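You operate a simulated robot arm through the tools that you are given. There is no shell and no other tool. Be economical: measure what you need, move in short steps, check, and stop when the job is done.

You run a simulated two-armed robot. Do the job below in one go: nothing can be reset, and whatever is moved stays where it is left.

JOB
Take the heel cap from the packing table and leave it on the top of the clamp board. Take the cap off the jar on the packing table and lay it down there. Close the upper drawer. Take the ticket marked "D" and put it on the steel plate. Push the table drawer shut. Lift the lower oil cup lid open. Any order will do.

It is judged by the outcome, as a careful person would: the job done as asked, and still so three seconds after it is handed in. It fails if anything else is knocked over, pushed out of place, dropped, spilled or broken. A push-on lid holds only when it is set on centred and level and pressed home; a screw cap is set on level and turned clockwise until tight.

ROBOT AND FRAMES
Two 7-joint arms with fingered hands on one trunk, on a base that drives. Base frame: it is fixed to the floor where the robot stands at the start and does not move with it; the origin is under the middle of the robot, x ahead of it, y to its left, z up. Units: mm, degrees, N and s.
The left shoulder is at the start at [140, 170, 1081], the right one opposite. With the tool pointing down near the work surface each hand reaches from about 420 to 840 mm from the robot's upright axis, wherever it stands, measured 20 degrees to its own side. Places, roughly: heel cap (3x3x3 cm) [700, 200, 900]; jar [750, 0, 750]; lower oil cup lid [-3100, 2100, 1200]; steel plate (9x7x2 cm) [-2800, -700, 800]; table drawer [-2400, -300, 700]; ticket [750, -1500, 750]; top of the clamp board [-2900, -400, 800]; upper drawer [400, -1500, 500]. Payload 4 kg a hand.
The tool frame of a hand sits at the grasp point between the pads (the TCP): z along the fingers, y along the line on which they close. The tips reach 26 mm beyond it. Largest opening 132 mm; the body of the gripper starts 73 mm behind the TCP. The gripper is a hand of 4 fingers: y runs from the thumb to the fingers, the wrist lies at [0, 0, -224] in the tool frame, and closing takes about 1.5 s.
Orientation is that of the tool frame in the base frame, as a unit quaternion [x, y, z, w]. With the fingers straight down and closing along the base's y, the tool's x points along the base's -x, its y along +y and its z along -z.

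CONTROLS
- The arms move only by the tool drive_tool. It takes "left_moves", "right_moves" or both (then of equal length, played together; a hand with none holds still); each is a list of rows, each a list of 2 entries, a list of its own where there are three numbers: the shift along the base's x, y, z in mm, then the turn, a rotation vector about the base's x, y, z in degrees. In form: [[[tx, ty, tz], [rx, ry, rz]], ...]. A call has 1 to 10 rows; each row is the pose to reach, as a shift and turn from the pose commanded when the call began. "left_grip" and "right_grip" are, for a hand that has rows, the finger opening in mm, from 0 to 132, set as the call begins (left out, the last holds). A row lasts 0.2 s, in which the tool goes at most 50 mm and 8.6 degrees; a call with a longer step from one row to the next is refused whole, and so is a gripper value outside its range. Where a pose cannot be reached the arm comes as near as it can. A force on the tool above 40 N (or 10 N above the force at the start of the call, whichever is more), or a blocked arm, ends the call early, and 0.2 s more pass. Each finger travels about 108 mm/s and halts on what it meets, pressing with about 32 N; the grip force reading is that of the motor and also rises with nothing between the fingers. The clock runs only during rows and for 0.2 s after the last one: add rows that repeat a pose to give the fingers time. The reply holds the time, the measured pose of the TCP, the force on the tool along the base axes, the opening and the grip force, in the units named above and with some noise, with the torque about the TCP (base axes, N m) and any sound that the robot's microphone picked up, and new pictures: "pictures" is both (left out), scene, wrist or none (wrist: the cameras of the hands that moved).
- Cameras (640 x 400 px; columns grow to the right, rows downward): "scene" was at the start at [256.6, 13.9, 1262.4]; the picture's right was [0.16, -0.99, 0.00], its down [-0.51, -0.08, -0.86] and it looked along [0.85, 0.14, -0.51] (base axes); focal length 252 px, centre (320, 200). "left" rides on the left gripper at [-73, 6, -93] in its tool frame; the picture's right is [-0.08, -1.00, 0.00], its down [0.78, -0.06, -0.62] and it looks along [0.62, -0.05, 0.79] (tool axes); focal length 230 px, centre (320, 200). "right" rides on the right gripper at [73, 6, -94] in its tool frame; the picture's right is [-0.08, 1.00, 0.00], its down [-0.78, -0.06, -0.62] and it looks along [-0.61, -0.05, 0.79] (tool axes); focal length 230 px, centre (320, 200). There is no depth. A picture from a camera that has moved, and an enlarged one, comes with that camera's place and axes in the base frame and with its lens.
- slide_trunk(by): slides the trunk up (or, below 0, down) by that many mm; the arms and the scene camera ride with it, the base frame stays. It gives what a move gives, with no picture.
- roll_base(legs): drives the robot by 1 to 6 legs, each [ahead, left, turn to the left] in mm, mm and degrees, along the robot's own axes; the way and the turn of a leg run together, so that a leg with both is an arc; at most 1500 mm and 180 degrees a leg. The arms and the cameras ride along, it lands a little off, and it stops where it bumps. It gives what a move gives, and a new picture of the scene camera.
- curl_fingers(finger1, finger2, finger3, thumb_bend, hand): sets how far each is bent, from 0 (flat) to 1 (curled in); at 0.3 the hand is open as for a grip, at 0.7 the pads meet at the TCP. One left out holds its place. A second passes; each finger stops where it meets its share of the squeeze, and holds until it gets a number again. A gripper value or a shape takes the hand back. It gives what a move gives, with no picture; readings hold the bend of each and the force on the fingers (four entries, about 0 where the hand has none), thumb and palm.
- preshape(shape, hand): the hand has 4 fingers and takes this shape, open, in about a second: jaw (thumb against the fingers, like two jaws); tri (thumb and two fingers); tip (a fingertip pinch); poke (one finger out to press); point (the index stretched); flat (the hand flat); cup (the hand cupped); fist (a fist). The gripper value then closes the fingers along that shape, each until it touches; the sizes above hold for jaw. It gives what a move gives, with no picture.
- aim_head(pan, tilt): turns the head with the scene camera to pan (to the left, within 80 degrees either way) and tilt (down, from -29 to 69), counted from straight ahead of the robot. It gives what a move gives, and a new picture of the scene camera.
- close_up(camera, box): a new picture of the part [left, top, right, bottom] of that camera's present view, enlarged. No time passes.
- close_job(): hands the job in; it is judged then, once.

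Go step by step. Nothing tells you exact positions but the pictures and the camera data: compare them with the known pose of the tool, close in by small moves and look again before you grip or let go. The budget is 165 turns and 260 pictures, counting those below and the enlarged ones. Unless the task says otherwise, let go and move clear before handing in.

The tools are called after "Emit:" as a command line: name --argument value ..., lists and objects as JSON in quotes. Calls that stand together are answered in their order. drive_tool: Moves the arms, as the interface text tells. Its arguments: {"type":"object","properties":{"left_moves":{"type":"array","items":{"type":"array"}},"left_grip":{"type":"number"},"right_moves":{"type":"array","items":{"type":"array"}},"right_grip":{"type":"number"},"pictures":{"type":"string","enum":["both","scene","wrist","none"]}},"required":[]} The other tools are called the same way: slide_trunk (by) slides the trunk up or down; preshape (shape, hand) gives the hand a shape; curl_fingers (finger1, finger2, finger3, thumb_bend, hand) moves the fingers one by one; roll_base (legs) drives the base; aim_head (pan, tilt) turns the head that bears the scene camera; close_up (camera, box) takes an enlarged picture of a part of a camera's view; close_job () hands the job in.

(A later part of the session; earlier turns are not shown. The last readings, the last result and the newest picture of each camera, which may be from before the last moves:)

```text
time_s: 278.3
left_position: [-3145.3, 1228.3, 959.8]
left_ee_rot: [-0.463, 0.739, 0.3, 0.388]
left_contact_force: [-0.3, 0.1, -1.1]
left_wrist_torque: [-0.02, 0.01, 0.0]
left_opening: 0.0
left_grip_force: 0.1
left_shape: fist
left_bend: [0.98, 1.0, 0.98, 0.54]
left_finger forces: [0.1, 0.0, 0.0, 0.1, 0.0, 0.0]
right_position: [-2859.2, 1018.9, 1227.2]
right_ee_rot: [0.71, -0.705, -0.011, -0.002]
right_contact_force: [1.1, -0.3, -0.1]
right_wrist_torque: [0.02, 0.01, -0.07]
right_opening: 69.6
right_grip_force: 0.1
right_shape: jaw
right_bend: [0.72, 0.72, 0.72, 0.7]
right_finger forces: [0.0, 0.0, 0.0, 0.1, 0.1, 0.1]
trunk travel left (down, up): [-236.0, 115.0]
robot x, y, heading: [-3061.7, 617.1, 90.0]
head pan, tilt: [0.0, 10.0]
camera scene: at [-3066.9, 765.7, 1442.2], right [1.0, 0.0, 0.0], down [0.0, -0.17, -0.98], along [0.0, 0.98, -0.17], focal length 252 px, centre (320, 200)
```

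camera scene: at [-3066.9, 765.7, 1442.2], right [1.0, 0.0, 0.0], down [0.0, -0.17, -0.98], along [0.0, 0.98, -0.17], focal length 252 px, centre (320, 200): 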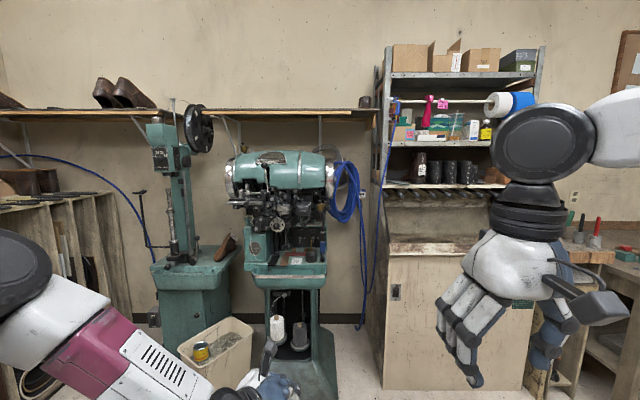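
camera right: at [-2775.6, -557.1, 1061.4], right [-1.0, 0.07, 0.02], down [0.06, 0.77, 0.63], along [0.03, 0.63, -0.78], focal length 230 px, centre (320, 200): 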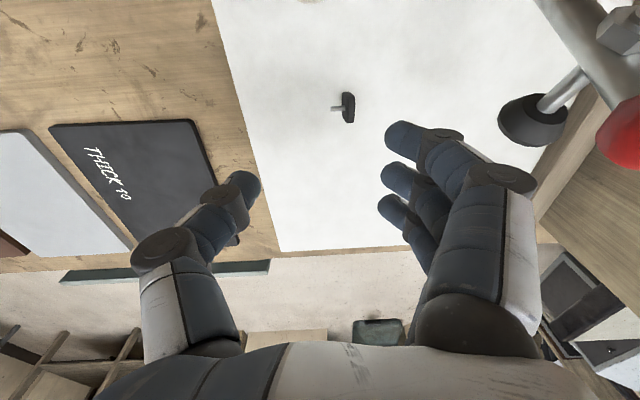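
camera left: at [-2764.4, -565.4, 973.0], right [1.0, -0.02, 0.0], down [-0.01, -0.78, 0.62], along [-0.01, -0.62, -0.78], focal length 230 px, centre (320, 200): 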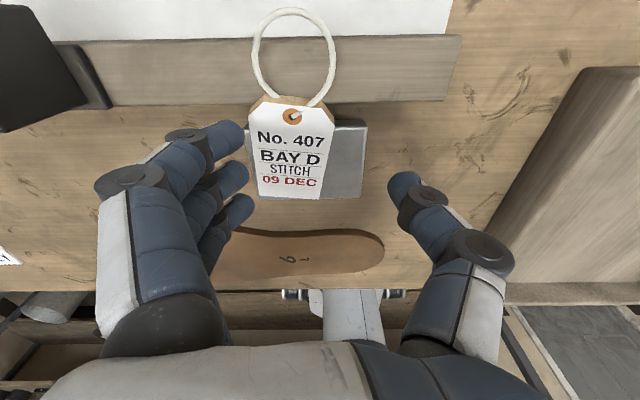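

Emit:
close_up --camera "scene" --box '[210, 140, 370, 280]'

Emit:
close_up --camera "scene" --box '[240, 185, 330, 265]'

```text
2.86 times, centred on (290, 210) of scene
camera zoom: at [-3066.9, 765.7, 1442.2], right [1.0, 0.0, 0.0], down [0.0, -0.17, -0.98], along [0.0, 0.98, -0.17], focal length 721 px, centre (406, 171)
```

zoom: 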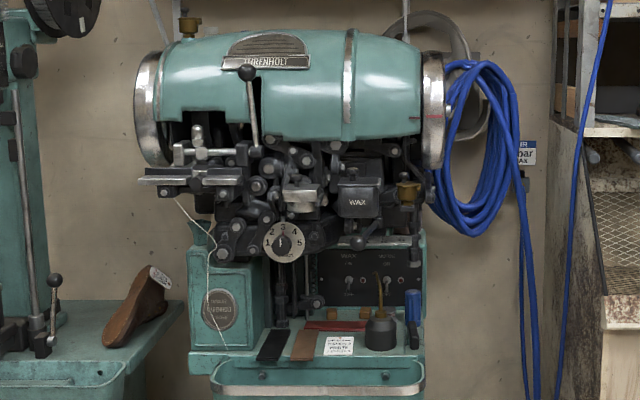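

```text
5.00 times, centred on (285, 225) of scene
camera zoom: at [-3066.9, 765.7, 1442.2], right [1.0, 0.0, 0.0], down [0.0, -0.17, -0.98], along [0.0, 0.98, -0.17], focal length 1261 px, centre (495, 75)
```

zoom: 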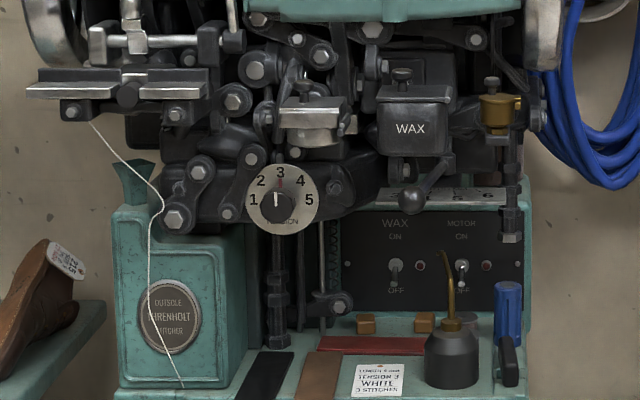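

The lower oil cup is the brass cup right of the WAX pot, at about (-3062, 2000, 1205). I'll tuck the left hand back and drive closer to see its lid hinge.

Emit:
drive_tool --left_moves '[[[-20, -40, 5], [0, 0, 0]], [[-40, -80, 10], [0, 0, 0]], [[-60, -120, 15], [0, 0, 0]], [[-80, -160, 20], [0, 0, 0]], [[-100, -190, 25], [0, 0, 0]]]' --right_moves '[[[30, -10, 0], [0, 0, 0]], [[60, -20, 0], [0, 0, 0]], [[90, -30, 0], [0, 0, 0]], [[110, -40, 0], [0, 0, 0]], [[110, -40, 0], [0, 0, 0]]]' --pictures "none"

Emit:
roll_base --legs '[[580, 0, 0]]'

Emit:
close_up --camera "scene" --box '[280, 200, 400, 290]'

```text
time_s: 279.5
left_position: [-3244.2, 1075.8, 960.1]
left_ee_rot: [-0.462, 0.738, 0.3, 0.389]
left_contact_force: [0.0, 0.0, 1.3]
left_wrist_torque: [0.0, 0.0, -0.01]
left_opening: 0.0
left_grip_force: 0.0
left_shape: fist
left_bend: [0.98, 1.0, 0.98, 0.54]
left_finger forces: [0.1, 0.0, 0.0, 0.1, 0.0, 0.0]
left hand out of reach, approached as far as the arm can: row 4, 5
right_position: [-2751.6, 979.9, 1228.2]
right_ee_rot: [0.709, -0.705, -0.012, -0.003]
right_contact_force: [-1.0, -0.2, 0.7]
right_wrist_torque: [0.01, -0.03, -0.02]
right_opening: 69.2
right_grip_force: 0.0
right_shape: jaw
right_bend: [0.72, 0.72, 0.72, 0.7]
right_finger forces: [0.1, 0.0, 0.0, 0.1, 0.0, 0.0]
trunk travel left (down, up): [-236.0, 115.0]
robot x, y, heading: [-3067.3, 616.4, 89.9]
head pan, tilt: [0.0, 10.0]
```

```text
time_s: 282.8
left_position: [-3238.5, 1661.1, 960.0]
left_ee_rot: [-0.459, 0.741, 0.298, 0.39]
left_contact_force: [-0.3, -0.3, 0.3]
left_wrist_torque: [-0.03, -0.02, 0.01]
left_opening: 0.2
left_grip_force: 0.1
left_shape: fist
left_bend: [0.98, 1.0, 0.98, 0.54]
left_finger forces: [0.1, 0.0, 0.0, 0.0, 0.0, 0.0]
right_position: [-2746.9, 1561.1, 1227.1]
right_ee_rot: [-0.706, 0.709, 0.011, 0.002]
right_contact_force: [0.0, 0.6, -0.5]
right_wrist_torque: [-0.04, 0.02, -0.01]
right_opening: 69.7
right_grip_force: 0.1
right_shape: jaw
right_bend: [0.72, 0.72, 0.72, 0.7]
right_finger forces: [0.1, 0.1, 0.0, 0.0, 0.1, 0.1]
trunk travel left (down, up): [-236.0, 115.0]
robot x, y, heading: [-3064.3, 1204.0, 89.8]
head pan, tilt: [0.0, 10.0]
camera scene: at [-3065.3, 1349.9, 1442.2], right [1.0, -0.01, 0.0], down [0.0, -0.17, -0.98], along [0.01, 0.98, -0.17], focal length 252 px, centre (320, 200)
```

scene: 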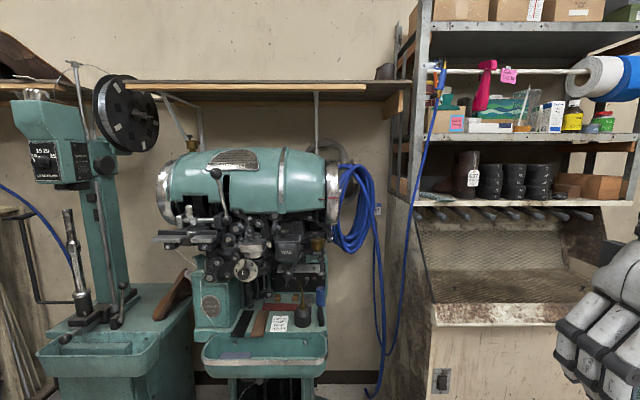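

```text
4.44 times, centred on (340, 245) of scene
camera zoom: at [-3065.3, 1349.9, 1442.2], right [1.0, -0.01, 0.0], down [0.0, -0.17, -0.98], along [0.01, 0.98, -0.17], focal length 1121 px, centre (231, 0)
```

zoom: 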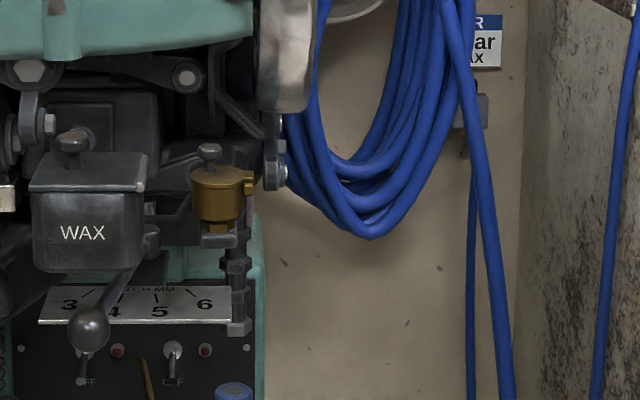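

The oil cup's lid has a small knob at about (-3070, 2046, 1213) and a hinge on its right side. I'll set the right hand to a fingertip pinch, reposition the base, and turn the hand to point forward.

Emit:
roll_base --legs '[[0, 110, 0]]'

Emit:
preshape --hand "right" --shape "tip"

Emit:
drive_tool --right_moves '[[[-10, 15, 0], [8, 1.4, 1.7]], [[-20, 30, 0], [16, 2.8, 3.4]], [[-30, 45, 0], [24, 4.2, 5]], [[-40, 60, 0], [32, 5.6, 6.7]], [[-50, 75, 0], [40, 7, 8.4]], [[-60, 90, 0], [48, 8.4, 10]], [[-70, 105, 0], [56, 9.8, 11.8]], [[-80, 120, 0], [64, 11.2, 13.4]], [[-90, 135, 0], [72, 12.6, 15]], [[-100, 150, 0], [79.1, 13.9, 16.6]]]' --pictures "both"

```text
time_s: 284.4
left_position: [-3349.9, 1661.9, 960.4]
left_ee_rot: [-0.459, 0.74, 0.299, 0.39]
left_contact_force: [0.2, -0.2, -0.3]
left_wrist_torque: [-0.03, -0.03, 0.0]
left_opening: 0.3
left_grip_force: 0.1
left_shape: fist
left_bend: [0.98, 1.0, 0.98, 0.54]
left_finger forces: [0.0, 0.1, 0.0, 0.0, 0.0, 0.0]
right_position: [-2858.2, 1561.5, 1226.7]
right_ee_rot: [-0.706, 0.708, 0.012, 0.003]
right_contact_force: [0.0, 0.5, -0.1]
right_wrist_torque: [-0.01, 0.03, -0.02]
right_opening: 69.4
right_grip_force: 0.0
right_shape: jaw
right_bend: [0.72, 0.72, 0.72, 0.7]
right_finger forces: [0.0, 0.0, 0.0, 0.0, 0.0, 0.1]
trunk travel left (down, up): [-236.0, 115.0]
robot x, y, heading: [-3178.3, 1200.2, 89.5]
head pan, tilt: [0.0, 10.0]
camera scene: at [-3176.9, 1350.0, 1442.3], right [1.0, -0.01, 0.0], down [0.0, -0.17, -0.98], along [0.01, 0.98, -0.17], focal length 252 px, centre (320, 200)
```

scene: 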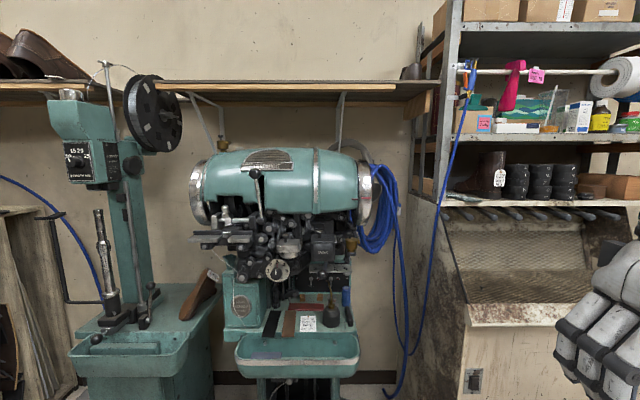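

```text
time_s: 285.3
left_position: [-3350.3, 1661.9, 961.3]
left_ee_rot: [-0.46, 0.74, 0.3, 0.39]
left_contact_force: [-0.4, -1.2, 0.2]
left_wrist_torque: [0.01, 0.01, -0.02]
left_opening: 0.0
left_grip_force: 0.0
left_shape: fist
left_bend: [0.98, 1.0, 0.98, 0.54]
left_finger forces: [0.0, 0.0, 0.0, 0.1, 0.0, 0.0]
right_position: [-2859.4, 1560.5, 1227.5]
right_ee_rot: [-0.707, 0.707, 0.012, 0.003]
right_contact_force: [-0.1, -0.8, -0.3]
right_wrist_torque: [0.01, 0.02, 0.0]
right_opening: 132.1
right_grip_force: 0.1
right_shape: tip
right_bend: [0.0, 0.3, 0.0, 0.3]
right_finger forces: [0.0, 0.0, 0.1, 0.0, 0.0, 0.0]
trunk travel left (down, up): [-236.0, 115.0]
robot x, y, heading: [-3175.0, 1199.9, 89.8]
head pan, tilt: [0.0, 10.0]
```

```text
time_s: 287.5
left_position: [-3348.9, 1662.1, 961.4]
left_ee_rot: [-0.459, 0.741, 0.298, 0.389]
left_contact_force: [0.0, -0.8, -0.2]
left_wrist_torque: [-0.01, 0.02, 0.01]
left_opening: 0.0
left_grip_force: 0.1
left_shape: fist
left_bend: [0.98, 1.0, 0.98, 0.54]
left_finger forces: [0.0, 0.1, 0.0, 0.0, 0.1, 0.1]
right_position: [-2955.2, 1722.9, 1228.8]
right_ee_rot: [0.625, -0.434, -0.536, -0.367]
right_contact_force: [0.0, 0.4, -0.3]
right_wrist_torque: [-0.01, -0.01, 0.02]
right_opening: 131.9
right_grip_force: 0.1
right_shape: tip
right_bend: [0.0, 0.3, 0.0, 0.3]
right_finger forces: [0.1, 0.1, 0.0, 0.1, 0.1, 0.0]
right hand out of reach, approached as far as the arm can: row 8, 9, 10
trunk travel left (down, up): [-236.0, 115.0]
robot x, y, heading: [-3174.2, 1205.5, 89.5]
head pan, tilt: [0.0, 10.0]
camera scene: at [-3176.3, 1350.6, 1442.1], right [1.0, -0.01, 0.0], down [0.0, -0.17, -0.98], along [0.01, 0.98, -0.17], focal length 252 px, centre (320, 200)
camera right: at [-2922.7, 1623.6, 1171.8], right [-0.94, -0.34, 0.08], down [0.24, -0.43, 0.87], along [-0.26, 0.83, 0.48], focal length 230 px, centre (320, 200)
```

scene: 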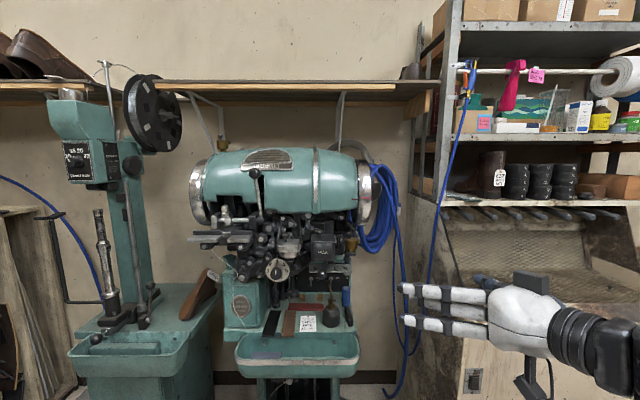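
right: 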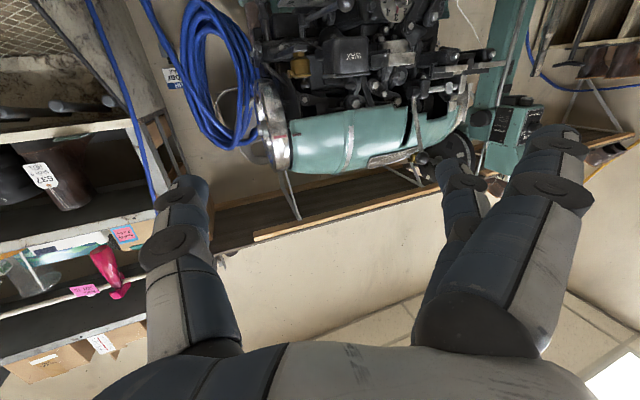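

The tip shape leaves two fingers stretched out, which would foul the WAX pot. I'll curl those in, half-close the pinching pair, and move up to the cup.

Emit:
curl_fingers --hand "right" --finger1 1.0 --finger2 0.58 --finger3 1.0 --thumb_bend 0.6

Emit:
drive_tool --right_moves '[[[-15, 44, 0], [0, 0, 0]], [[-30, 88, 0], [0, 0, 0]], [[-46, 132, 0], [0, 0, 0]], [[-60, 170, 0], [0, 0, 0]], [[-65, 190, 0], [0, 0, 0]], [[-65, 190, 0], [0, 0, 0]]]' --pictures "wrist"

Emit:
close_up --camera "scene" --box '[300, 200, 420, 290]'

```text
time_s: 288.5
left_position: [-3348.8, 1661.2, 961.4]
left_ee_rot: [-0.459, 0.74, 0.3, 0.39]
left_contact_force: [1.0, -0.1, 0.3]
left_wrist_torque: [0.0, 0.01, -0.02]
left_opening: 0.0
left_grip_force: 0.0
left_shape: fist
left_bend: [0.98, 1.0, 0.98, 0.54]
left_finger forces: [0.0, 0.0, 0.0, 0.0, 0.0, 0.1]
right_position: [-2955.8, 1721.8, 1228.6]
right_ee_rot: [0.624, -0.433, -0.536, -0.368]
right_contact_force: [0.8, -0.3, -0.4]
right_wrist_torque: [0.03, -0.02, 0.02]
right_opening: 42.5
right_grip_force: 0.1
right_shape: fingers
right_bend: [1.0, 0.57, 1.0, 0.6]
right_finger forces: [0.1, 0.0, 0.0, 0.0, 0.0, 0.1]
trunk travel left (down, up): [-236.0, 115.0]
robot x, y, heading: [-3177.2, 1199.9, 89.7]
head pan, tilt: [0.0, 10.0]
```

```text
time_s: 289.9
left_position: [-3348.4, 1662.2, 961.9]
left_ee_rot: [-0.459, 0.741, 0.299, 0.39]
left_contact_force: [0.2, 0.3, 0.0]
left_wrist_torque: [-0.01, 0.01, 0.0]
left_opening: 0.1
left_grip_force: 0.0
left_shape: fist
left_bend: [0.98, 1.0, 0.98, 0.54]
left_finger forces: [0.1, 0.1, 0.0, 0.0, 0.0, 0.0]
right_position: [-3020.9, 1912.2, 1228.4]
right_ee_rot: [0.625, -0.432, -0.537, -0.367]
right_contact_force: [0.0, 0.9, 0.1]
right_wrist_torque: [-0.01, -0.01, 0.02]
right_opening: 42.8
right_grip_force: 0.1
right_shape: fingers
right_bend: [1.0, 0.57, 1.0, 0.6]
right_finger forces: [0.1, 0.0, 0.1, 0.0, 0.0, 0.0]
trunk travel left (down, up): [-236.0, 115.0]
robot x, y, heading: [-3176.4, 1203.3, 89.8]
head pan, tilt: [0.0, 10.0]
camera right: at [-2987.9, 1812.9, 1172.1], right [-0.94, -0.34, 0.08], down [0.23, -0.43, 0.87], along [-0.26, 0.83, 0.48], focal length 230 px, centre (320, 200)
```

right: 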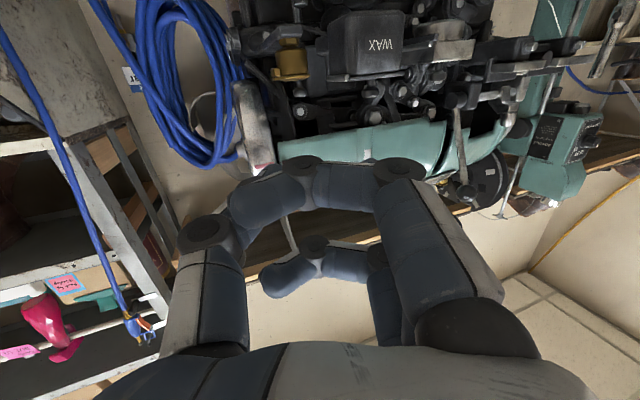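

```text
4.44 times, centred on (360, 245) of scene
camera zoom: at [-3176.3, 1349.8, 1442.3], right [1.0, -0.01, 0.0], down [0.0, -0.17, -0.98], along [0.01, 0.98, -0.17], focal length 1121 px, centre (142, 0)
```

zoom: 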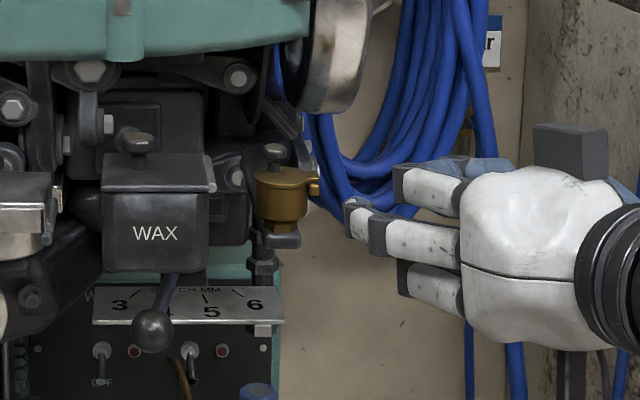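

Better triangulation puts the knob at about (-3071, 2130, 1190). I'll drive 120 mm closer and look again.

Emit:
roll_base --legs '[[120, 0, 0]]'

Emit:
drive_tool --right_moves '[[[-8, 0, -12], [0, 0, 0]], [[-16, 0, -24], [0, 0, 0]], [[-16, 0, -24], [0, 0, 0]]]' --pictures "wrist"

Emit:
close_up --camera "scene" --box '[310, 210, 430, 300]'

```text
time_s: 291.2
left_position: [-3349.1, 1782.9, 960.7]
left_ee_rot: [-0.458, 0.741, 0.298, 0.39]
left_contact_force: [-0.4, 0.7, 0.9]
left_wrist_torque: [-0.01, 0.02, 0.01]
left_opening: 0.0
left_grip_force: 0.0
left_shape: fist
left_bend: [0.98, 1.0, 0.98, 0.54]
left_finger forces: [0.0, 0.1, 0.1, 0.0, 0.0, 0.0]
right_position: [-3019.8, 2031.8, 1228.7]
right_ee_rot: [0.625, -0.433, -0.536, -0.367]
right_contact_force: [-0.2, 0.6, -0.6]
right_wrist_torque: [0.0, -0.02, 0.0]
right_opening: 42.9
right_grip_force: 0.1
right_shape: fingers
right_bend: [1.0, 0.57, 1.0, 0.6]
right_finger forces: [0.0, 0.1, 0.0, 0.0, 0.0, 0.1]
trunk travel left (down, up): [-236.0, 115.0]
robot x, y, heading: [-3174.8, 1318.2, 89.9]
head pan, tilt: [0.0, 10.0]
camera scene: at [-3175.8, 1471.1, 1442.1], right [1.0, -0.01, 0.0], down [0.0, -0.17, -0.98], along [0.01, 0.98, -0.17], focal length 252 px, centre (320, 200)
```

scene: 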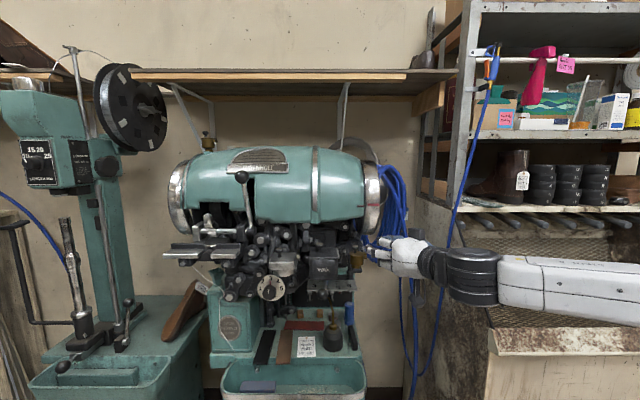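

```text
time_s: 292.0
left_position: [-3349.0, 1782.1, 960.7]
left_ee_rot: [-0.459, 0.74, 0.299, 0.39]
left_contact_force: [-0.8, 0.3, -0.4]
left_wrist_torque: [0.0, 0.02, 0.01]
left_opening: 0.0
left_grip_force: 0.1
left_shape: fist
left_bend: [0.98, 1.0, 0.98, 0.54]
left_finger forces: [0.0, 0.0, 0.1, 0.1, 0.0, 0.1]
right_position: [-3035.3, 2031.8, 1205.3]
right_ee_rot: [0.625, -0.433, -0.536, -0.367]
right_contact_force: [-0.1, 0.4, -0.1]
right_wrist_torque: [-0.01, -0.01, -0.01]
right_opening: 42.3
right_grip_force: 0.1
right_shape: fingers
right_bend: [1.0, 0.57, 1.0, 0.6]
right_finger forces: [0.1, 0.0, 0.0, 0.0, 0.0, 0.1]
trunk travel left (down, up): [-236.0, 115.0]
robot x, y, heading: [-3177.8, 1320.5, 89.6]
head pan, tilt: [0.0, 10.0]
camera right: at [-3002.7, 1932.3, 1148.5], right [-0.94, -0.34, 0.08], down [0.23, -0.43, 0.87], along [-0.26, 0.83, 0.49], focal length 230 px, centre (320, 200)
```

right: 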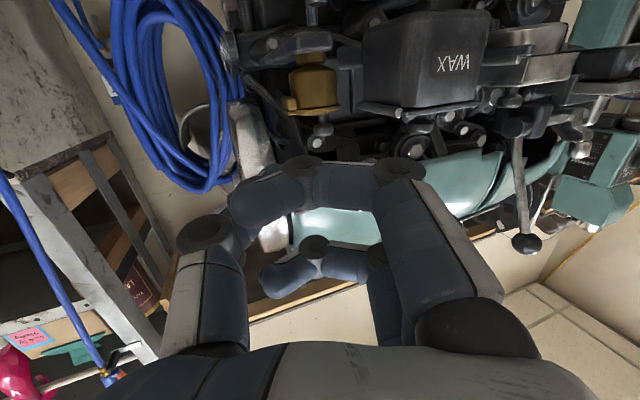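

```text
4.44 times, centred on (370, 255) of scene
camera zoom: at [-3175.8, 1469.5, 1442.3], right [1.0, -0.01, 0.0], down [0.0, -0.17, -0.98], along [0.01, 0.98, -0.17], focal length 1121 px, centre (98, -44)
```

zoom: 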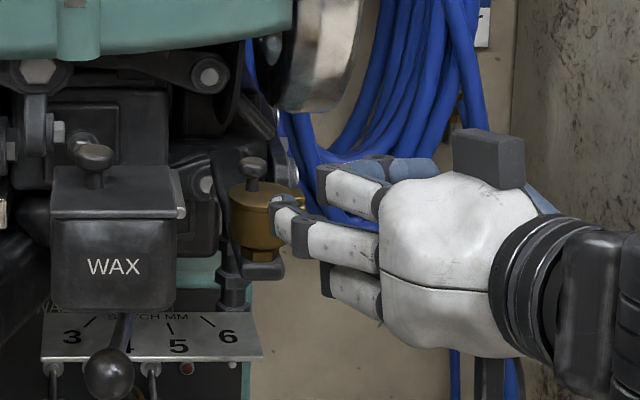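

The views agree: knob at (-3072, 2134, 1194), on the hand's axis. I'll advance most of the way and check.

Emit:
drive_tool --right_moves '[[[-8, 24, -2], [0, 0, 0]], [[-17, 48, -4], [0, 0, 0]], [[-24, 68, -6], [0, 0, 0]], [[-24, 68, -6], [0, 0, 0]]]' --pictures "wrist"

Emit:
close_up --camera "scene" --box '[320, 225, 400, 285]'

```text
time_s: 293.0
left_position: [-3348.4, 1781.8, 960.9]
left_ee_rot: [-0.459, 0.741, 0.298, 0.39]
left_contact_force: [0.2, 0.3, 0.8]
left_wrist_torque: [0.03, -0.01, -0.01]
left_opening: 0.2
left_grip_force: 0.1
left_shape: fist
left_bend: [0.98, 1.0, 0.98, 0.54]
left_finger forces: [0.1, 0.0, 0.0, 0.0, 0.1, 0.1]
right_position: [-3059.4, 2100.6, 1200.1]
right_ee_rot: [0.625, -0.433, -0.537, -0.367]
right_contact_force: [-0.2, -0.7, 0.3]
right_wrist_torque: [-0.02, -0.01, 0.04]
right_opening: 42.6
right_grip_force: 0.0
right_shape: fingers
right_bend: [1.0, 0.57, 1.0, 0.6]
right_finger forces: [0.0, 0.1, 0.1, 0.0, 0.0, 0.0]
trunk travel left (down, up): [-236.0, 115.0]
robot x, y, heading: [-3177.3, 1321.1, 89.7]
head pan, tilt: [0.0, 10.0]
camera right: at [-3026.4, 2000.7, 1143.0], right [-0.94, -0.34, 0.08], down [0.23, -0.43, 0.87], along [-0.26, 0.83, 0.49], focal length 230 px, centre (320, 200)
```

right: 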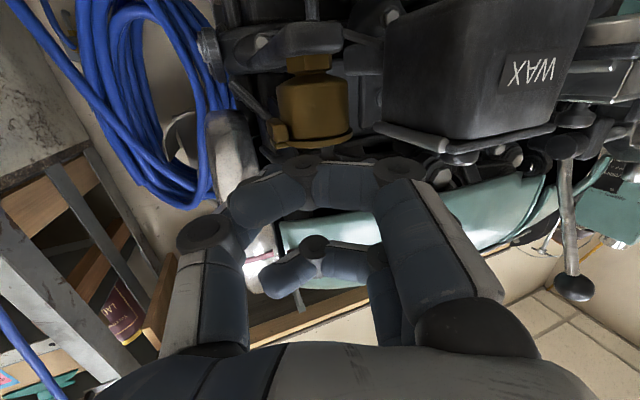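

```text
6.67 times, centred on (360, 255) of scene
camera zoom: at [-3175.5, 1469.4, 1442.3], right [1.0, -0.01, 0.0], down [0.0, -0.17, -0.98], along [0.01, 0.98, -0.17], focal length 1682 px, centre (53, -167)
```

zoom: 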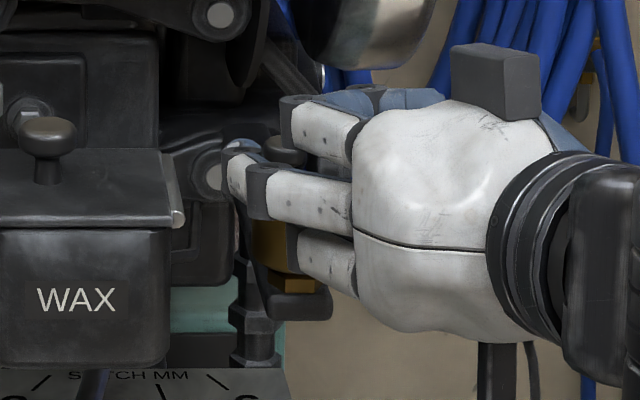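

It's on line. I'll advance the last 19 mm and pinch.

Emit:
drive_tool --right_moves '[[[-3, 9, -1], [0, 0, 0]], [[-6.7, 17.5, -3], [0, 0, 0]], [[-6.7, 17.5, -3], [0, 0, 0]]]' --pictures "none"

Emit:
curl_fingers --hand "right" --finger2 0.72 --thumb_bend 0.74

Emit:
close_up --camera "scene" --box '[320, 225, 400, 285]'

```text
time_s: 293.8
left_position: [-3349.7, 1782.4, 960.0]
left_ee_rot: [-0.459, 0.74, 0.299, 0.391]
left_contact_force: [0.1, 0.3, -0.5]
left_wrist_torque: [0.01, -0.01, 0.01]
left_opening: 0.3
left_grip_force: 0.0
left_shape: fist
left_bend: [0.98, 1.0, 0.98, 0.54]
left_finger forces: [0.0, 0.0, 0.0, 0.0, 0.0, 0.0]
right_position: [-3066.6, 2117.1, 1196.2]
right_ee_rot: [0.625, -0.432, -0.537, -0.368]
right_contact_force: [0.5, -0.4, 0.0]
right_wrist_torque: [-0.02, 0.01, 0.01]
right_opening: 42.6
right_grip_force: 0.0
right_shape: fingers
right_bend: [1.0, 0.57, 1.0, 0.6]
right_finger forces: [0.0, 0.0, 0.0, 0.1, 0.0, 0.1]
trunk travel left (down, up): [-236.0, 115.0]
robot x, y, heading: [-3178.5, 1320.4, 89.7]
head pan, tilt: [0.0, 10.0]
```

```text
time_s: 294.8
left_position: [-3349.9, 1782.2, 960.7]
left_ee_rot: [-0.459, 0.74, 0.299, 0.39]
left_contact_force: [0.5, -0.1, -0.6]
left_wrist_torque: [0.06, 0.01, -0.02]
left_opening: 0.1
left_grip_force: 0.1
left_shape: fist
left_bend: [0.98, 1.0, 0.98, 0.54]
left_finger forces: [0.0, 0.0, 0.0, 0.1, 0.0, 0.0]
right_position: [-3067.9, 2117.9, 1195.9]
right_ee_rot: [0.625, -0.433, -0.536, -0.367]
right_contact_force: [-1.1, 5.6, 0.9]
right_wrist_torque: [0.04, 0.03, -0.03]
right_opening: 38.9
right_grip_force: 7.5
right_shape: fingers
right_bend: [1.0, 0.66, 1.0, 0.69]
right_finger forces: [0.0, 7.2, 0.1, 0.0, 7.1, 0.0]
trunk travel left (down, up): [-236.0, 115.0]
robot x, y, heading: [-3174.5, 1321.6, 89.8]
head pan, tilt: [0.0, 10.0]
```

```text
6.67 times, centred on (360, 255) of scene
camera zoom: at [-3176.1, 1470.4, 1442.2], right [1.0, -0.01, 0.0], down [0.0, -0.17, -0.98], along [0.01, 0.98, -0.17], focal length 1682 px, centre (53, -167)
```

zoom: 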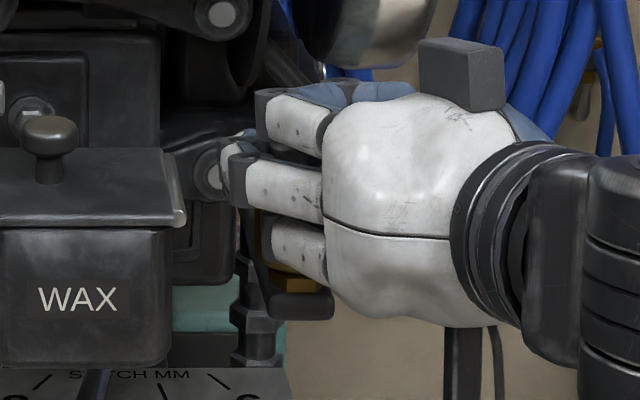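

The knob is pinched. I'll lift it along its hinge arc, rolling the hand with the lid.

Emit:
drive_tool --right_moves '[[[4, 0, 3], [0, 8.5, 0]], [[8.5, 0, 5.2], [0, 17, 0]], [[13.5, 0, 6.7], [0, 25.5, 0]], [[18.8, 0, 7.6], [0, 34, 0]]]' --pictures "wrist"

Emit:
close_up --camera "scene" --box '[320, 225, 400, 285]'

```text
time_s: 295.8
left_position: [-3349.4, 1781.8, 960.3]
left_ee_rot: [-0.459, 0.741, 0.298, 0.39]
left_contact_force: [0.2, -0.8, -0.6]
left_wrist_torque: [0.01, 0.03, 0.01]
left_opening: 0.0
left_grip_force: 0.1
left_shape: fist
left_bend: [0.98, 1.0, 0.98, 0.54]
left_finger forces: [0.0, 0.0, 0.0, 0.1, 0.0, 0.0]
right_position: [-3048.2, 2118.2, 1203.3]
right_ee_rot: [-0.44, 0.522, 0.695, 0.225]
right_contact_force: [-4.3, 6.7, 3.6]
right_wrist_torque: [0.04, 0.1, -0.04]
right_opening: 38.6
right_grip_force: 6.8
right_shape: fingers
right_bend: [1.0, 0.66, 1.0, 0.7]
right_finger forces: [0.0, 8.7, 0.1, 0.0, 4.5, 0.0]
trunk travel left (down, up): [-236.0, 115.0]
robot x, y, heading: [-3174.9, 1322.3, 89.9]
head pan, tilt: [0.0, 10.0]
camera right: at [-3053.2, 2018.4, 1139.2], right [-0.73, -0.34, 0.59], down [0.68, -0.43, 0.59], along [0.05, 0.83, 0.55], focal length 230 px, centre (320, 200)
```

right: 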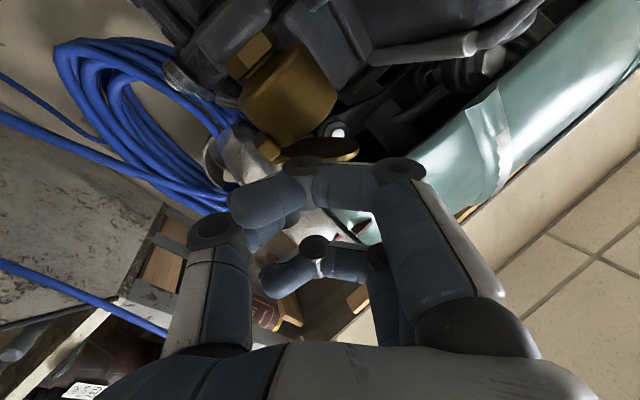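

```text
6.67 times, centred on (360, 255) of scene
camera zoom: at [-3176.5, 1470.2, 1442.3], right [1.0, -0.01, 0.0], down [0.0, -0.17, -0.98], along [0.01, 0.98, -0.17], focal length 1682 px, centre (53, -167)
```

zoom: 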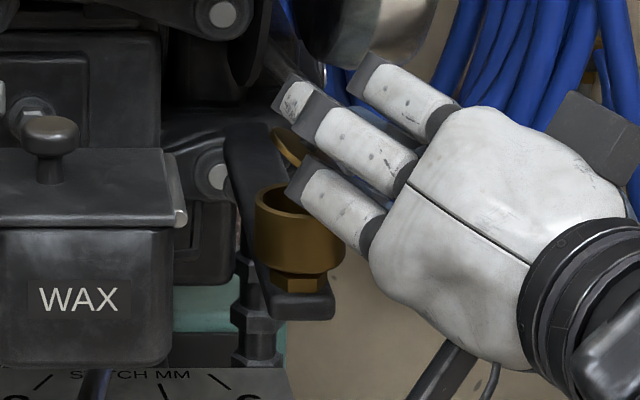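

The lid is opening. I'll continue along the arc past upright.

Emit:
drive_tool --right_moves '[[[5.5, 0, 0.1], [0, 8.5, 0]], [[11, 0, -0.7], [0, 17, 0]], [[16.7, 0, -2.3], [0, 25.5, 0]], [[22, 0, -4.6], [0, 34, 0]], [[27, 0, -7.5], [0, 42, 0]], [[31.5, 0, -10.8], [0, 50, 0]], [[35, 0, -14.2], [0, 58, 0]]]' --pictures "wrist"

Emit:
close_up --camera "scene" --box '[320, 225, 400, 285]'

```text
time_s: 297.4
left_position: [-3350.5, 1782.7, 961.8]
left_ee_rot: [-0.459, 0.74, 0.298, 0.39]
left_contact_force: [-0.9, 0.4, -1.0]
left_wrist_torque: [0.01, -0.04, 0.01]
left_opening: 0.0
left_grip_force: 0.1
left_shape: fist
left_bend: [0.98, 1.0, 0.98, 0.54]
left_finger forces: [0.0, 0.0, 0.0, 0.1, 0.0, 0.1]
right_position: [-2957.0, 2210.8, 1201.1]
right_ee_rot: [-0.09, 0.567, 0.814, -0.085]
right_contact_force: [-0.1, 0.0, -0.3]
right_wrist_torque: [0.0, 0.04, 0.0]
right_opening: 38.2
right_grip_force: 0.1
right_shape: fingers
right_bend: [1.0, 0.71, 1.0, 0.73]
right_finger forces: [0.1, 0.0, 0.0, 0.0, 0.1, 0.0]
right hand out of reach, approached as far as the arm can: row 2, 3, 4, 5, 6, 7
trunk travel left (down, up): [-236.0, 115.0]
robot x, y, heading: [-3178.4, 1316.9, 89.5]
head pan, tilt: [0.0, 10.0]
camera right: at [-3004.4, 2105.7, 1172.6], right [0.11, -0.32, 0.94], down [0.91, -0.35, -0.23], along [0.4, 0.88, 0.25], focal length 230 px, centre (320, 200)
```

right: 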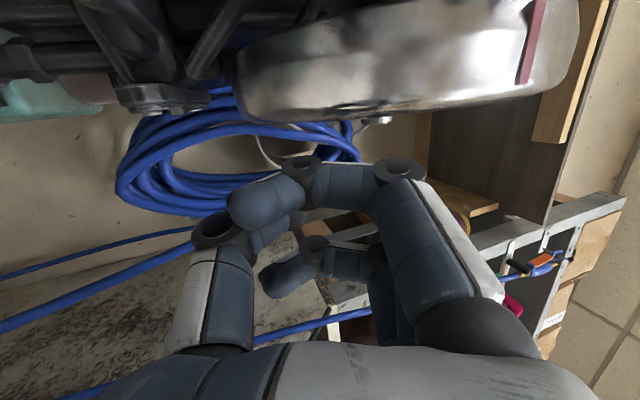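

```text
6.67 times, centred on (360, 255) of scene
camera zoom: at [-3176.4, 1470.2, 1442.2], right [1.0, -0.01, 0.0], down [0.0, -0.17, -0.98], along [0.01, 0.98, -0.17], focal length 1682 px, centre (53, -167)
```

zoom: 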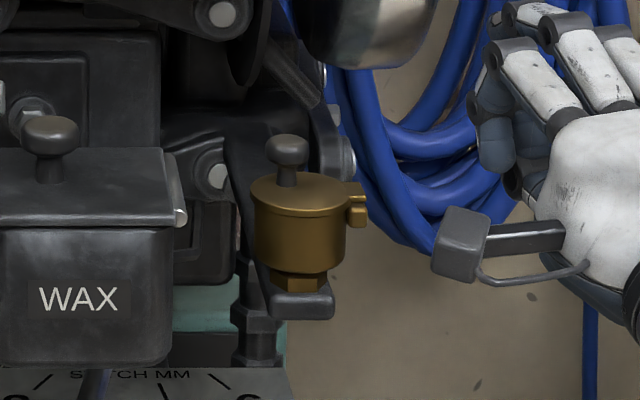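

The arm ran out of wrist range, swung clear, and the lid fell shut. I'll back the hand off and unroll it.

Emit:
drive_tool --right_moves '[[[10, -45, 0], [0, 0, 0]], [[10, -90, 0], [0, 0, 0]], [[10, -135, 0], [0, 0, 0]], [[10, -180, 0], [0, 0, 0]], [[0, -190, 0], [0.5, -8.4, -0.3]], [[-10, -190, 0], [0.9, -16.8, -0.7]], [[-20, -190, 0], [1.3, -25.2, -1]], [[-30, -190, 0], [1.8, -33.6, -1.4]], [[-40, -190, 0], [2.2, -42, -1.7]], [[-50, -190, 0], [2.7, -50.4, -2.1]]]' --pictures "none"

Emit:
drive_tool --right_moves '[[[-6, 0, 0], [0.5, -8.2, -0.3]], [[-12, 0, 0], [0.9, -16.4, -0.7]], [[-18, 0, 0], [1.3, -24.6, -1]], [[-24, 0, 2], [1.7, -32.8, -1.3]], [[-29, 10, 4], [2.1, -39.4, -1.6]], [[-29, 10, 4], [2.1, -39.4, -1.6]]]' --pictures "none"

Emit:
close_up --camera "scene" --box '[310, 210, 430, 300]'

```text
time_s: 299.6
left_position: [-3350.5, 1782.4, 960.3]
left_ee_rot: [-0.459, 0.741, 0.298, 0.39]
left_contact_force: [0.7, -1.3, 0.6]
left_wrist_torque: [-0.02, -0.05, 0.0]
left_opening: 0.0
left_grip_force: 0.1
left_shape: fist
left_bend: [0.98, 1.0, 0.98, 0.54]
left_finger forces: [0.0, 0.1, 0.1, 0.1, 0.0, 0.0]
right_position: [-3009.5, 2019.6, 1201.6]
right_ee_rot: [-0.42, 0.532, 0.712, 0.183]
right_contact_force: [-0.2, -0.4, 0.4]
right_wrist_torque: [0.01, -0.02, 0.01]
right_opening: 38.6
right_grip_force: 0.0
right_shape: fingers
right_bend: [1.0, 0.71, 1.0, 0.73]
right_finger forces: [0.1, 0.0, 0.0, 0.0, 0.0, 0.0]
right hand out of reach, approached as far as the arm can: row 1
trunk travel left (down, up): [-236.0, 115.0]
robot x, y, heading: [-3174.1, 1321.1, 89.7]
head pan, tilt: [0.0, 10.0]
```

```text
time_s: 301.0
left_position: [-3347.9, 1781.4, 960.9]
left_ee_rot: [-0.459, 0.741, 0.299, 0.39]
left_contact_force: [0.1, -0.8, 0.9]
left_wrist_torque: [0.01, 0.0, -0.01]
left_opening: 0.0
left_grip_force: 0.1
left_shape: fist
left_bend: [0.98, 1.0, 0.98, 0.54]
left_finger forces: [0.0, 0.0, 0.0, 0.0, 0.1, 0.0]
right_position: [-3035.3, 2029.1, 1206.5]
right_ee_rot: [0.624, -0.433, -0.535, -0.369]
right_contact_force: [-0.3, -0.1, 0.2]
right_wrist_torque: [0.0, -0.01, -0.01]
right_opening: 38.4
right_grip_force: 0.0
right_shape: fingers
right_bend: [1.0, 0.71, 1.0, 0.73]
right_finger forces: [0.0, 0.0, 0.1, 0.0, 0.1, 0.1]
trunk travel left (down, up): [-236.0, 115.0]
robot x, y, heading: [-3177.9, 1321.3, 89.5]
head pan, tilt: [0.0, 10.0]
```

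```text
4.44 times, centred on (370, 255) of scene
camera zoom: at [-3175.2, 1469.5, 1442.3], right [1.0, -0.01, 0.0], down [0.0, -0.17, -0.98], along [0.01, 0.98, -0.17], focal length 1121 px, centre (98, -44)
```

zoom: 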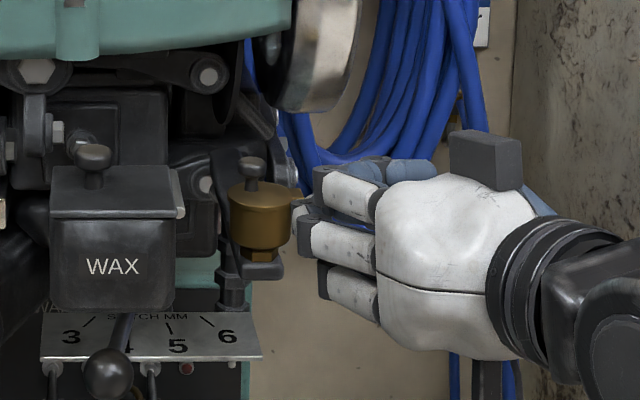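

The hand is back at the standoff. I'll reopen the pinch and return to the knob by the same path.

Emit:
curl_fingers --hand "right" --finger2 0.57 --thumb_bend 0.6

Emit:
drive_tool --right_moves '[[[-8, 25, -3], [0, 0, 0]], [[-17, 49, -5], [0, 0, 0]], [[-25, 70, -8], [0, 0, 0]], [[-31.7, 89, -10.5], [0, 0, 0]], [[-31.7, 89, -10.5], [0, 0, 0]]]' --pictures "none"

Emit:
close_up --camera "scene" --box '[320, 225, 400, 285]'

```text
time_s: 302.0
left_position: [-3349.2, 1782.5, 961.4]
left_ee_rot: [-0.459, 0.74, 0.299, 0.39]
left_contact_force: [0.2, -0.5, 1.1]
left_wrist_torque: [0.02, 0.02, -0.01]
left_opening: 0.1
left_grip_force: 0.1
left_shape: fist
left_bend: [0.98, 1.0, 0.98, 0.54]
left_finger forces: [0.1, 0.1, 0.0, 0.1, 0.1, 0.1]
right_position: [-3038.2, 2029.4, 1205.7]
right_ee_rot: [0.624, -0.433, -0.536, -0.368]
right_contact_force: [-0.6, -0.6, -0.2]
right_wrist_torque: [0.01, -0.06, -0.02]
right_opening: 43.0
right_grip_force: 0.1
right_shape: fingers
right_bend: [1.0, 0.56, 1.0, 0.6]
right_finger forces: [0.0, 0.1, 0.1, 0.0, 0.1, 0.0]
trunk travel left (down, up): [-236.0, 115.0]
robot x, y, heading: [-3176.2, 1320.9, 89.7]
head pan, tilt: [0.0, 10.0]
```

```text
time_s: 303.2
left_position: [-3349.7, 1782.7, 961.2]
left_ee_rot: [-0.46, 0.74, 0.3, 0.389]
left_contact_force: [-0.1, 0.5, 0.2]
left_wrist_torque: [0.0, 0.0, 0.04]
left_opening: 0.0
left_grip_force: 0.0
left_shape: fist
left_bend: [0.98, 1.0, 0.98, 0.54]
left_finger forces: [0.0, 0.0, 0.0, 0.0, 0.1, 0.0]
right_position: [-3070.1, 2117.1, 1194.3]
right_ee_rot: [0.625, -0.432, -0.536, -0.368]
right_contact_force: [-0.3, 0.4, 0.3]
right_wrist_torque: [0.06, -0.02, 0.02]
right_opening: 42.8
right_grip_force: 0.2
right_shape: fingers
right_bend: [1.0, 0.56, 1.0, 0.6]
right_finger forces: [0.0, 0.0, 0.0, 0.0, 0.1, 0.0]
trunk travel left (down, up): [-236.0, 115.0]
robot x, y, heading: [-3174.9, 1320.5, 89.7]
head pan, tilt: [0.0, 10.0]
```

```text
6.67 times, centred on (360, 255) of scene
camera zoom: at [-3175.6, 1469.4, 1442.3], right [1.0, -0.01, 0.0], down [0.0, -0.17, -0.98], along [0.01, 0.98, -0.17], focal length 1682 px, centre (53, -167)
```

zoom: 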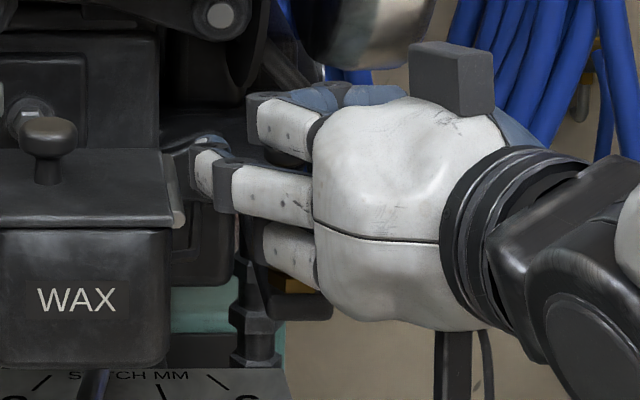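

It's in place. I'll nudge 2 mm, pinch, and lift along the arc to about 40°.

Emit:
drive_tool --right_moves '[[[2, 0.5, 1.5], [0, 0, 0]], [[2, 0.5, 1.5], [0, 0, 0]]]' --pictures "none"

Emit:
curl_fingers --hand "right" --finger2 0.72 --thumb_bend 0.74

Emit:
drive_tool --right_moves '[[[4, 0, 3], [0, 8.5, 0]], [[8.5, 0, 5.2], [0, 17, 0]], [[13.5, 0, 6.7], [0, 25.5, 0]], [[18.8, 0, 7.6], [0, 34, 0]], [[23, 0, 8], [0, 38, 0]], [[23, 0, 8], [0, 38, 0]]]' --pictures "none"

Emit:
close_up --camera "scene" --box '[320, 225, 400, 285]'

```text
time_s: 303.8
left_position: [-3349.3, 1782.7, 960.3]
left_ee_rot: [-0.46, 0.74, 0.299, 0.389]
left_contact_force: [1.1, -0.4, -0.1]
left_wrist_torque: [-0.01, 0.0, 0.02]
left_opening: 0.1
left_grip_force: 0.1
left_shape: fist
left_bend: [0.98, 1.0, 0.98, 0.54]
left_finger forces: [0.1, 0.1, 0.1, 0.0, 0.0, 0.1]
right_position: [-3067.1, 2117.6, 1196.4]
right_ee_rot: [0.624, -0.433, -0.535, -0.368]
right_contact_force: [-0.4, -0.2, -0.1]
right_wrist_torque: [0.01, -0.03, 0.0]
right_opening: 42.7
right_grip_force: 0.1
right_shape: fingers
right_bend: [1.0, 0.56, 1.0, 0.6]
right_finger forces: [0.0, 0.0, 0.0, 0.1, 0.0, 0.0]
trunk travel left (down, up): [-236.0, 115.0]
robot x, y, heading: [-3175.9, 1322.5, 89.8]
head pan, tilt: [0.0, 10.0]
```

```text
time_s: 304.8
left_position: [-3349.0, 1781.1, 961.4]
left_ee_rot: [-0.459, 0.741, 0.298, 0.389]
left_contact_force: [-0.2, 0.2, -0.4]
left_wrist_torque: [0.01, -0.01, 0.0]
left_opening: 0.1
left_grip_force: 0.0
left_shape: fist
left_bend: [0.98, 1.0, 0.98, 0.54]
left_finger forces: [0.0, 0.0, 0.0, 0.0, 0.1, 0.0]
right_position: [-3068.0, 2117.5, 1197.2]
right_ee_rot: [0.624, -0.433, -0.536, -0.368]
right_contact_force: [-0.1, 5.3, 1.9]
right_wrist_torque: [0.01, 0.01, -0.09]
right_opening: 39.2
right_grip_force: 7.1
right_shape: fingers
right_bend: [1.0, 0.67, 1.0, 0.69]
right_finger forces: [0.1, 6.8, 0.1, 0.1, 7.8, 0.0]
trunk travel left (down, up): [-236.0, 115.0]
robot x, y, heading: [-3176.6, 1320.6, 90.0]
head pan, tilt: [0.0, 10.0]
```

```text
time_s: 306.2
left_position: [-3350.4, 1781.9, 962.0]
left_ee_rot: [-0.458, 0.74, 0.298, 0.391]
left_contact_force: [0.4, -0.1, -0.3]
left_wrist_torque: [-0.06, 0.0, 0.01]
left_opening: 0.0
left_grip_force: 0.2
left_shape: fist
left_bend: [0.98, 1.0, 0.98, 0.54]
left_finger forces: [0.0, 0.1, 0.0, 0.0, 0.0, 0.1]
right_position: [-3044.8, 2118.7, 1205.3]
right_ee_rot: [-0.415, 0.529, 0.711, 0.207]
right_contact_force: [-3.0, 5.3, 4.9]
right_wrist_torque: [0.05, 0.09, 0.01]
right_opening: 39.2
right_grip_force: 6.1
right_shape: fingers
right_bend: [1.0, 0.66, 1.0, 0.7]
right_finger forces: [0.0, 8.9, 0.0, 0.1, 4.3, 0.0]
trunk travel left (down, up): [-236.0, 115.0]
robot x, y, heading: [-3170.7, 1318.8, 89.8]
head pan, tilt: [0.0, 10.0]
```

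```text
6.67 times, centred on (360, 255) of scene
camera zoom: at [-3176.4, 1470.1, 1442.2], right [1.0, -0.01, 0.0], down [0.0, -0.17, -0.98], along [0.01, 0.98, -0.17], focal length 1682 px, centre (53, -167)
```

zoom: 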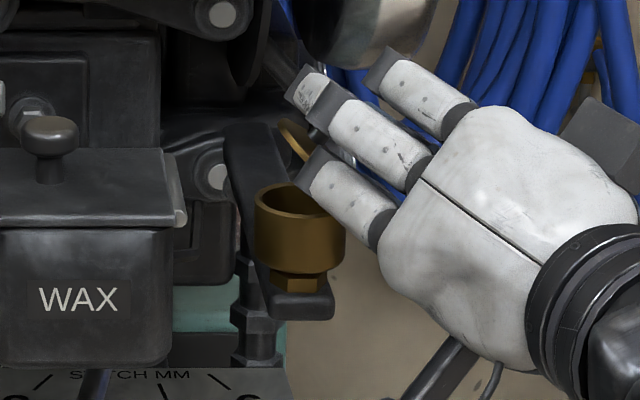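

The lid is about 45–50° open. I'll carry the knob on to the right without further roll.

Emit:
drive_tool --right_moves '[[[5, 0, 0], [0, 2, 0]], [[10, 0, -0.5], [0, 3, 0]], [[15, 0, -1.5], [0, 3, 0]], [[20, 0, -3], [0, 3, 0]], [[25, 0, -5], [0, 3, 0]]]' --pictures "none"

Emit:
close_up --camera "scene" --box '[320, 225, 400, 285]'

```text
time_s: 307.4
left_position: [-3347.7, 1781.3, 962.0]
left_ee_rot: [-0.458, 0.741, 0.298, 0.39]
left_contact_force: [0.6, -0.3, -0.4]
left_wrist_torque: [-0.01, 0.02, -0.02]
left_opening: 0.0
left_grip_force: 0.1
left_shape: fist
left_bend: [0.98, 1.0, 0.98, 0.54]
left_finger forces: [0.0, 0.1, 0.1, 0.1, 0.0, 0.0]
right_position: [-3019.0, 2118.9, 1201.2]
right_ee_rot: [-0.397, 0.534, 0.721, 0.194]
right_contact_force: [1.6, 2.5, 8.0]
right_wrist_torque: [0.1, 0.19, -0.02]
right_opening: 38.9
right_grip_force: 7.3
right_shape: fingers
right_bend: [1.0, 0.66, 1.0, 0.72]
right_finger forces: [0.1, 11.4, 0.0, 0.0, 3.0, 0.1]
trunk travel left (down, up): [-236.0, 115.0]
robot x, y, heading: [-3174.9, 1318.9, 89.7]
head pan, tilt: [0.0, 10.0]
```

```text
6.67 times, centred on (360, 255) of scene
camera zoom: at [-3175.7, 1469.1, 1442.4], right [1.0, -0.01, 0.0], down [0.0, -0.17, -0.98], along [0.01, 0.98, -0.17], focal length 1682 px, centre (53, -167)
```

zoom: 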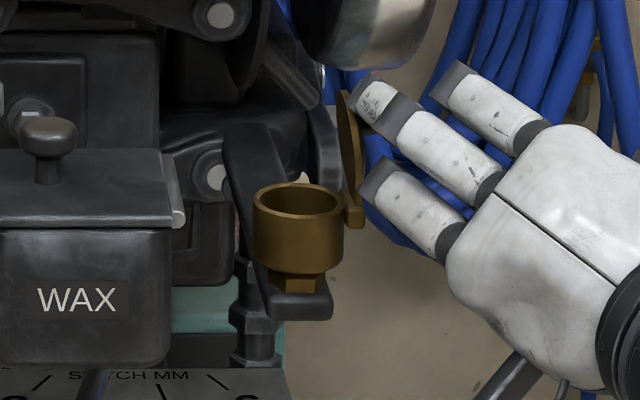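

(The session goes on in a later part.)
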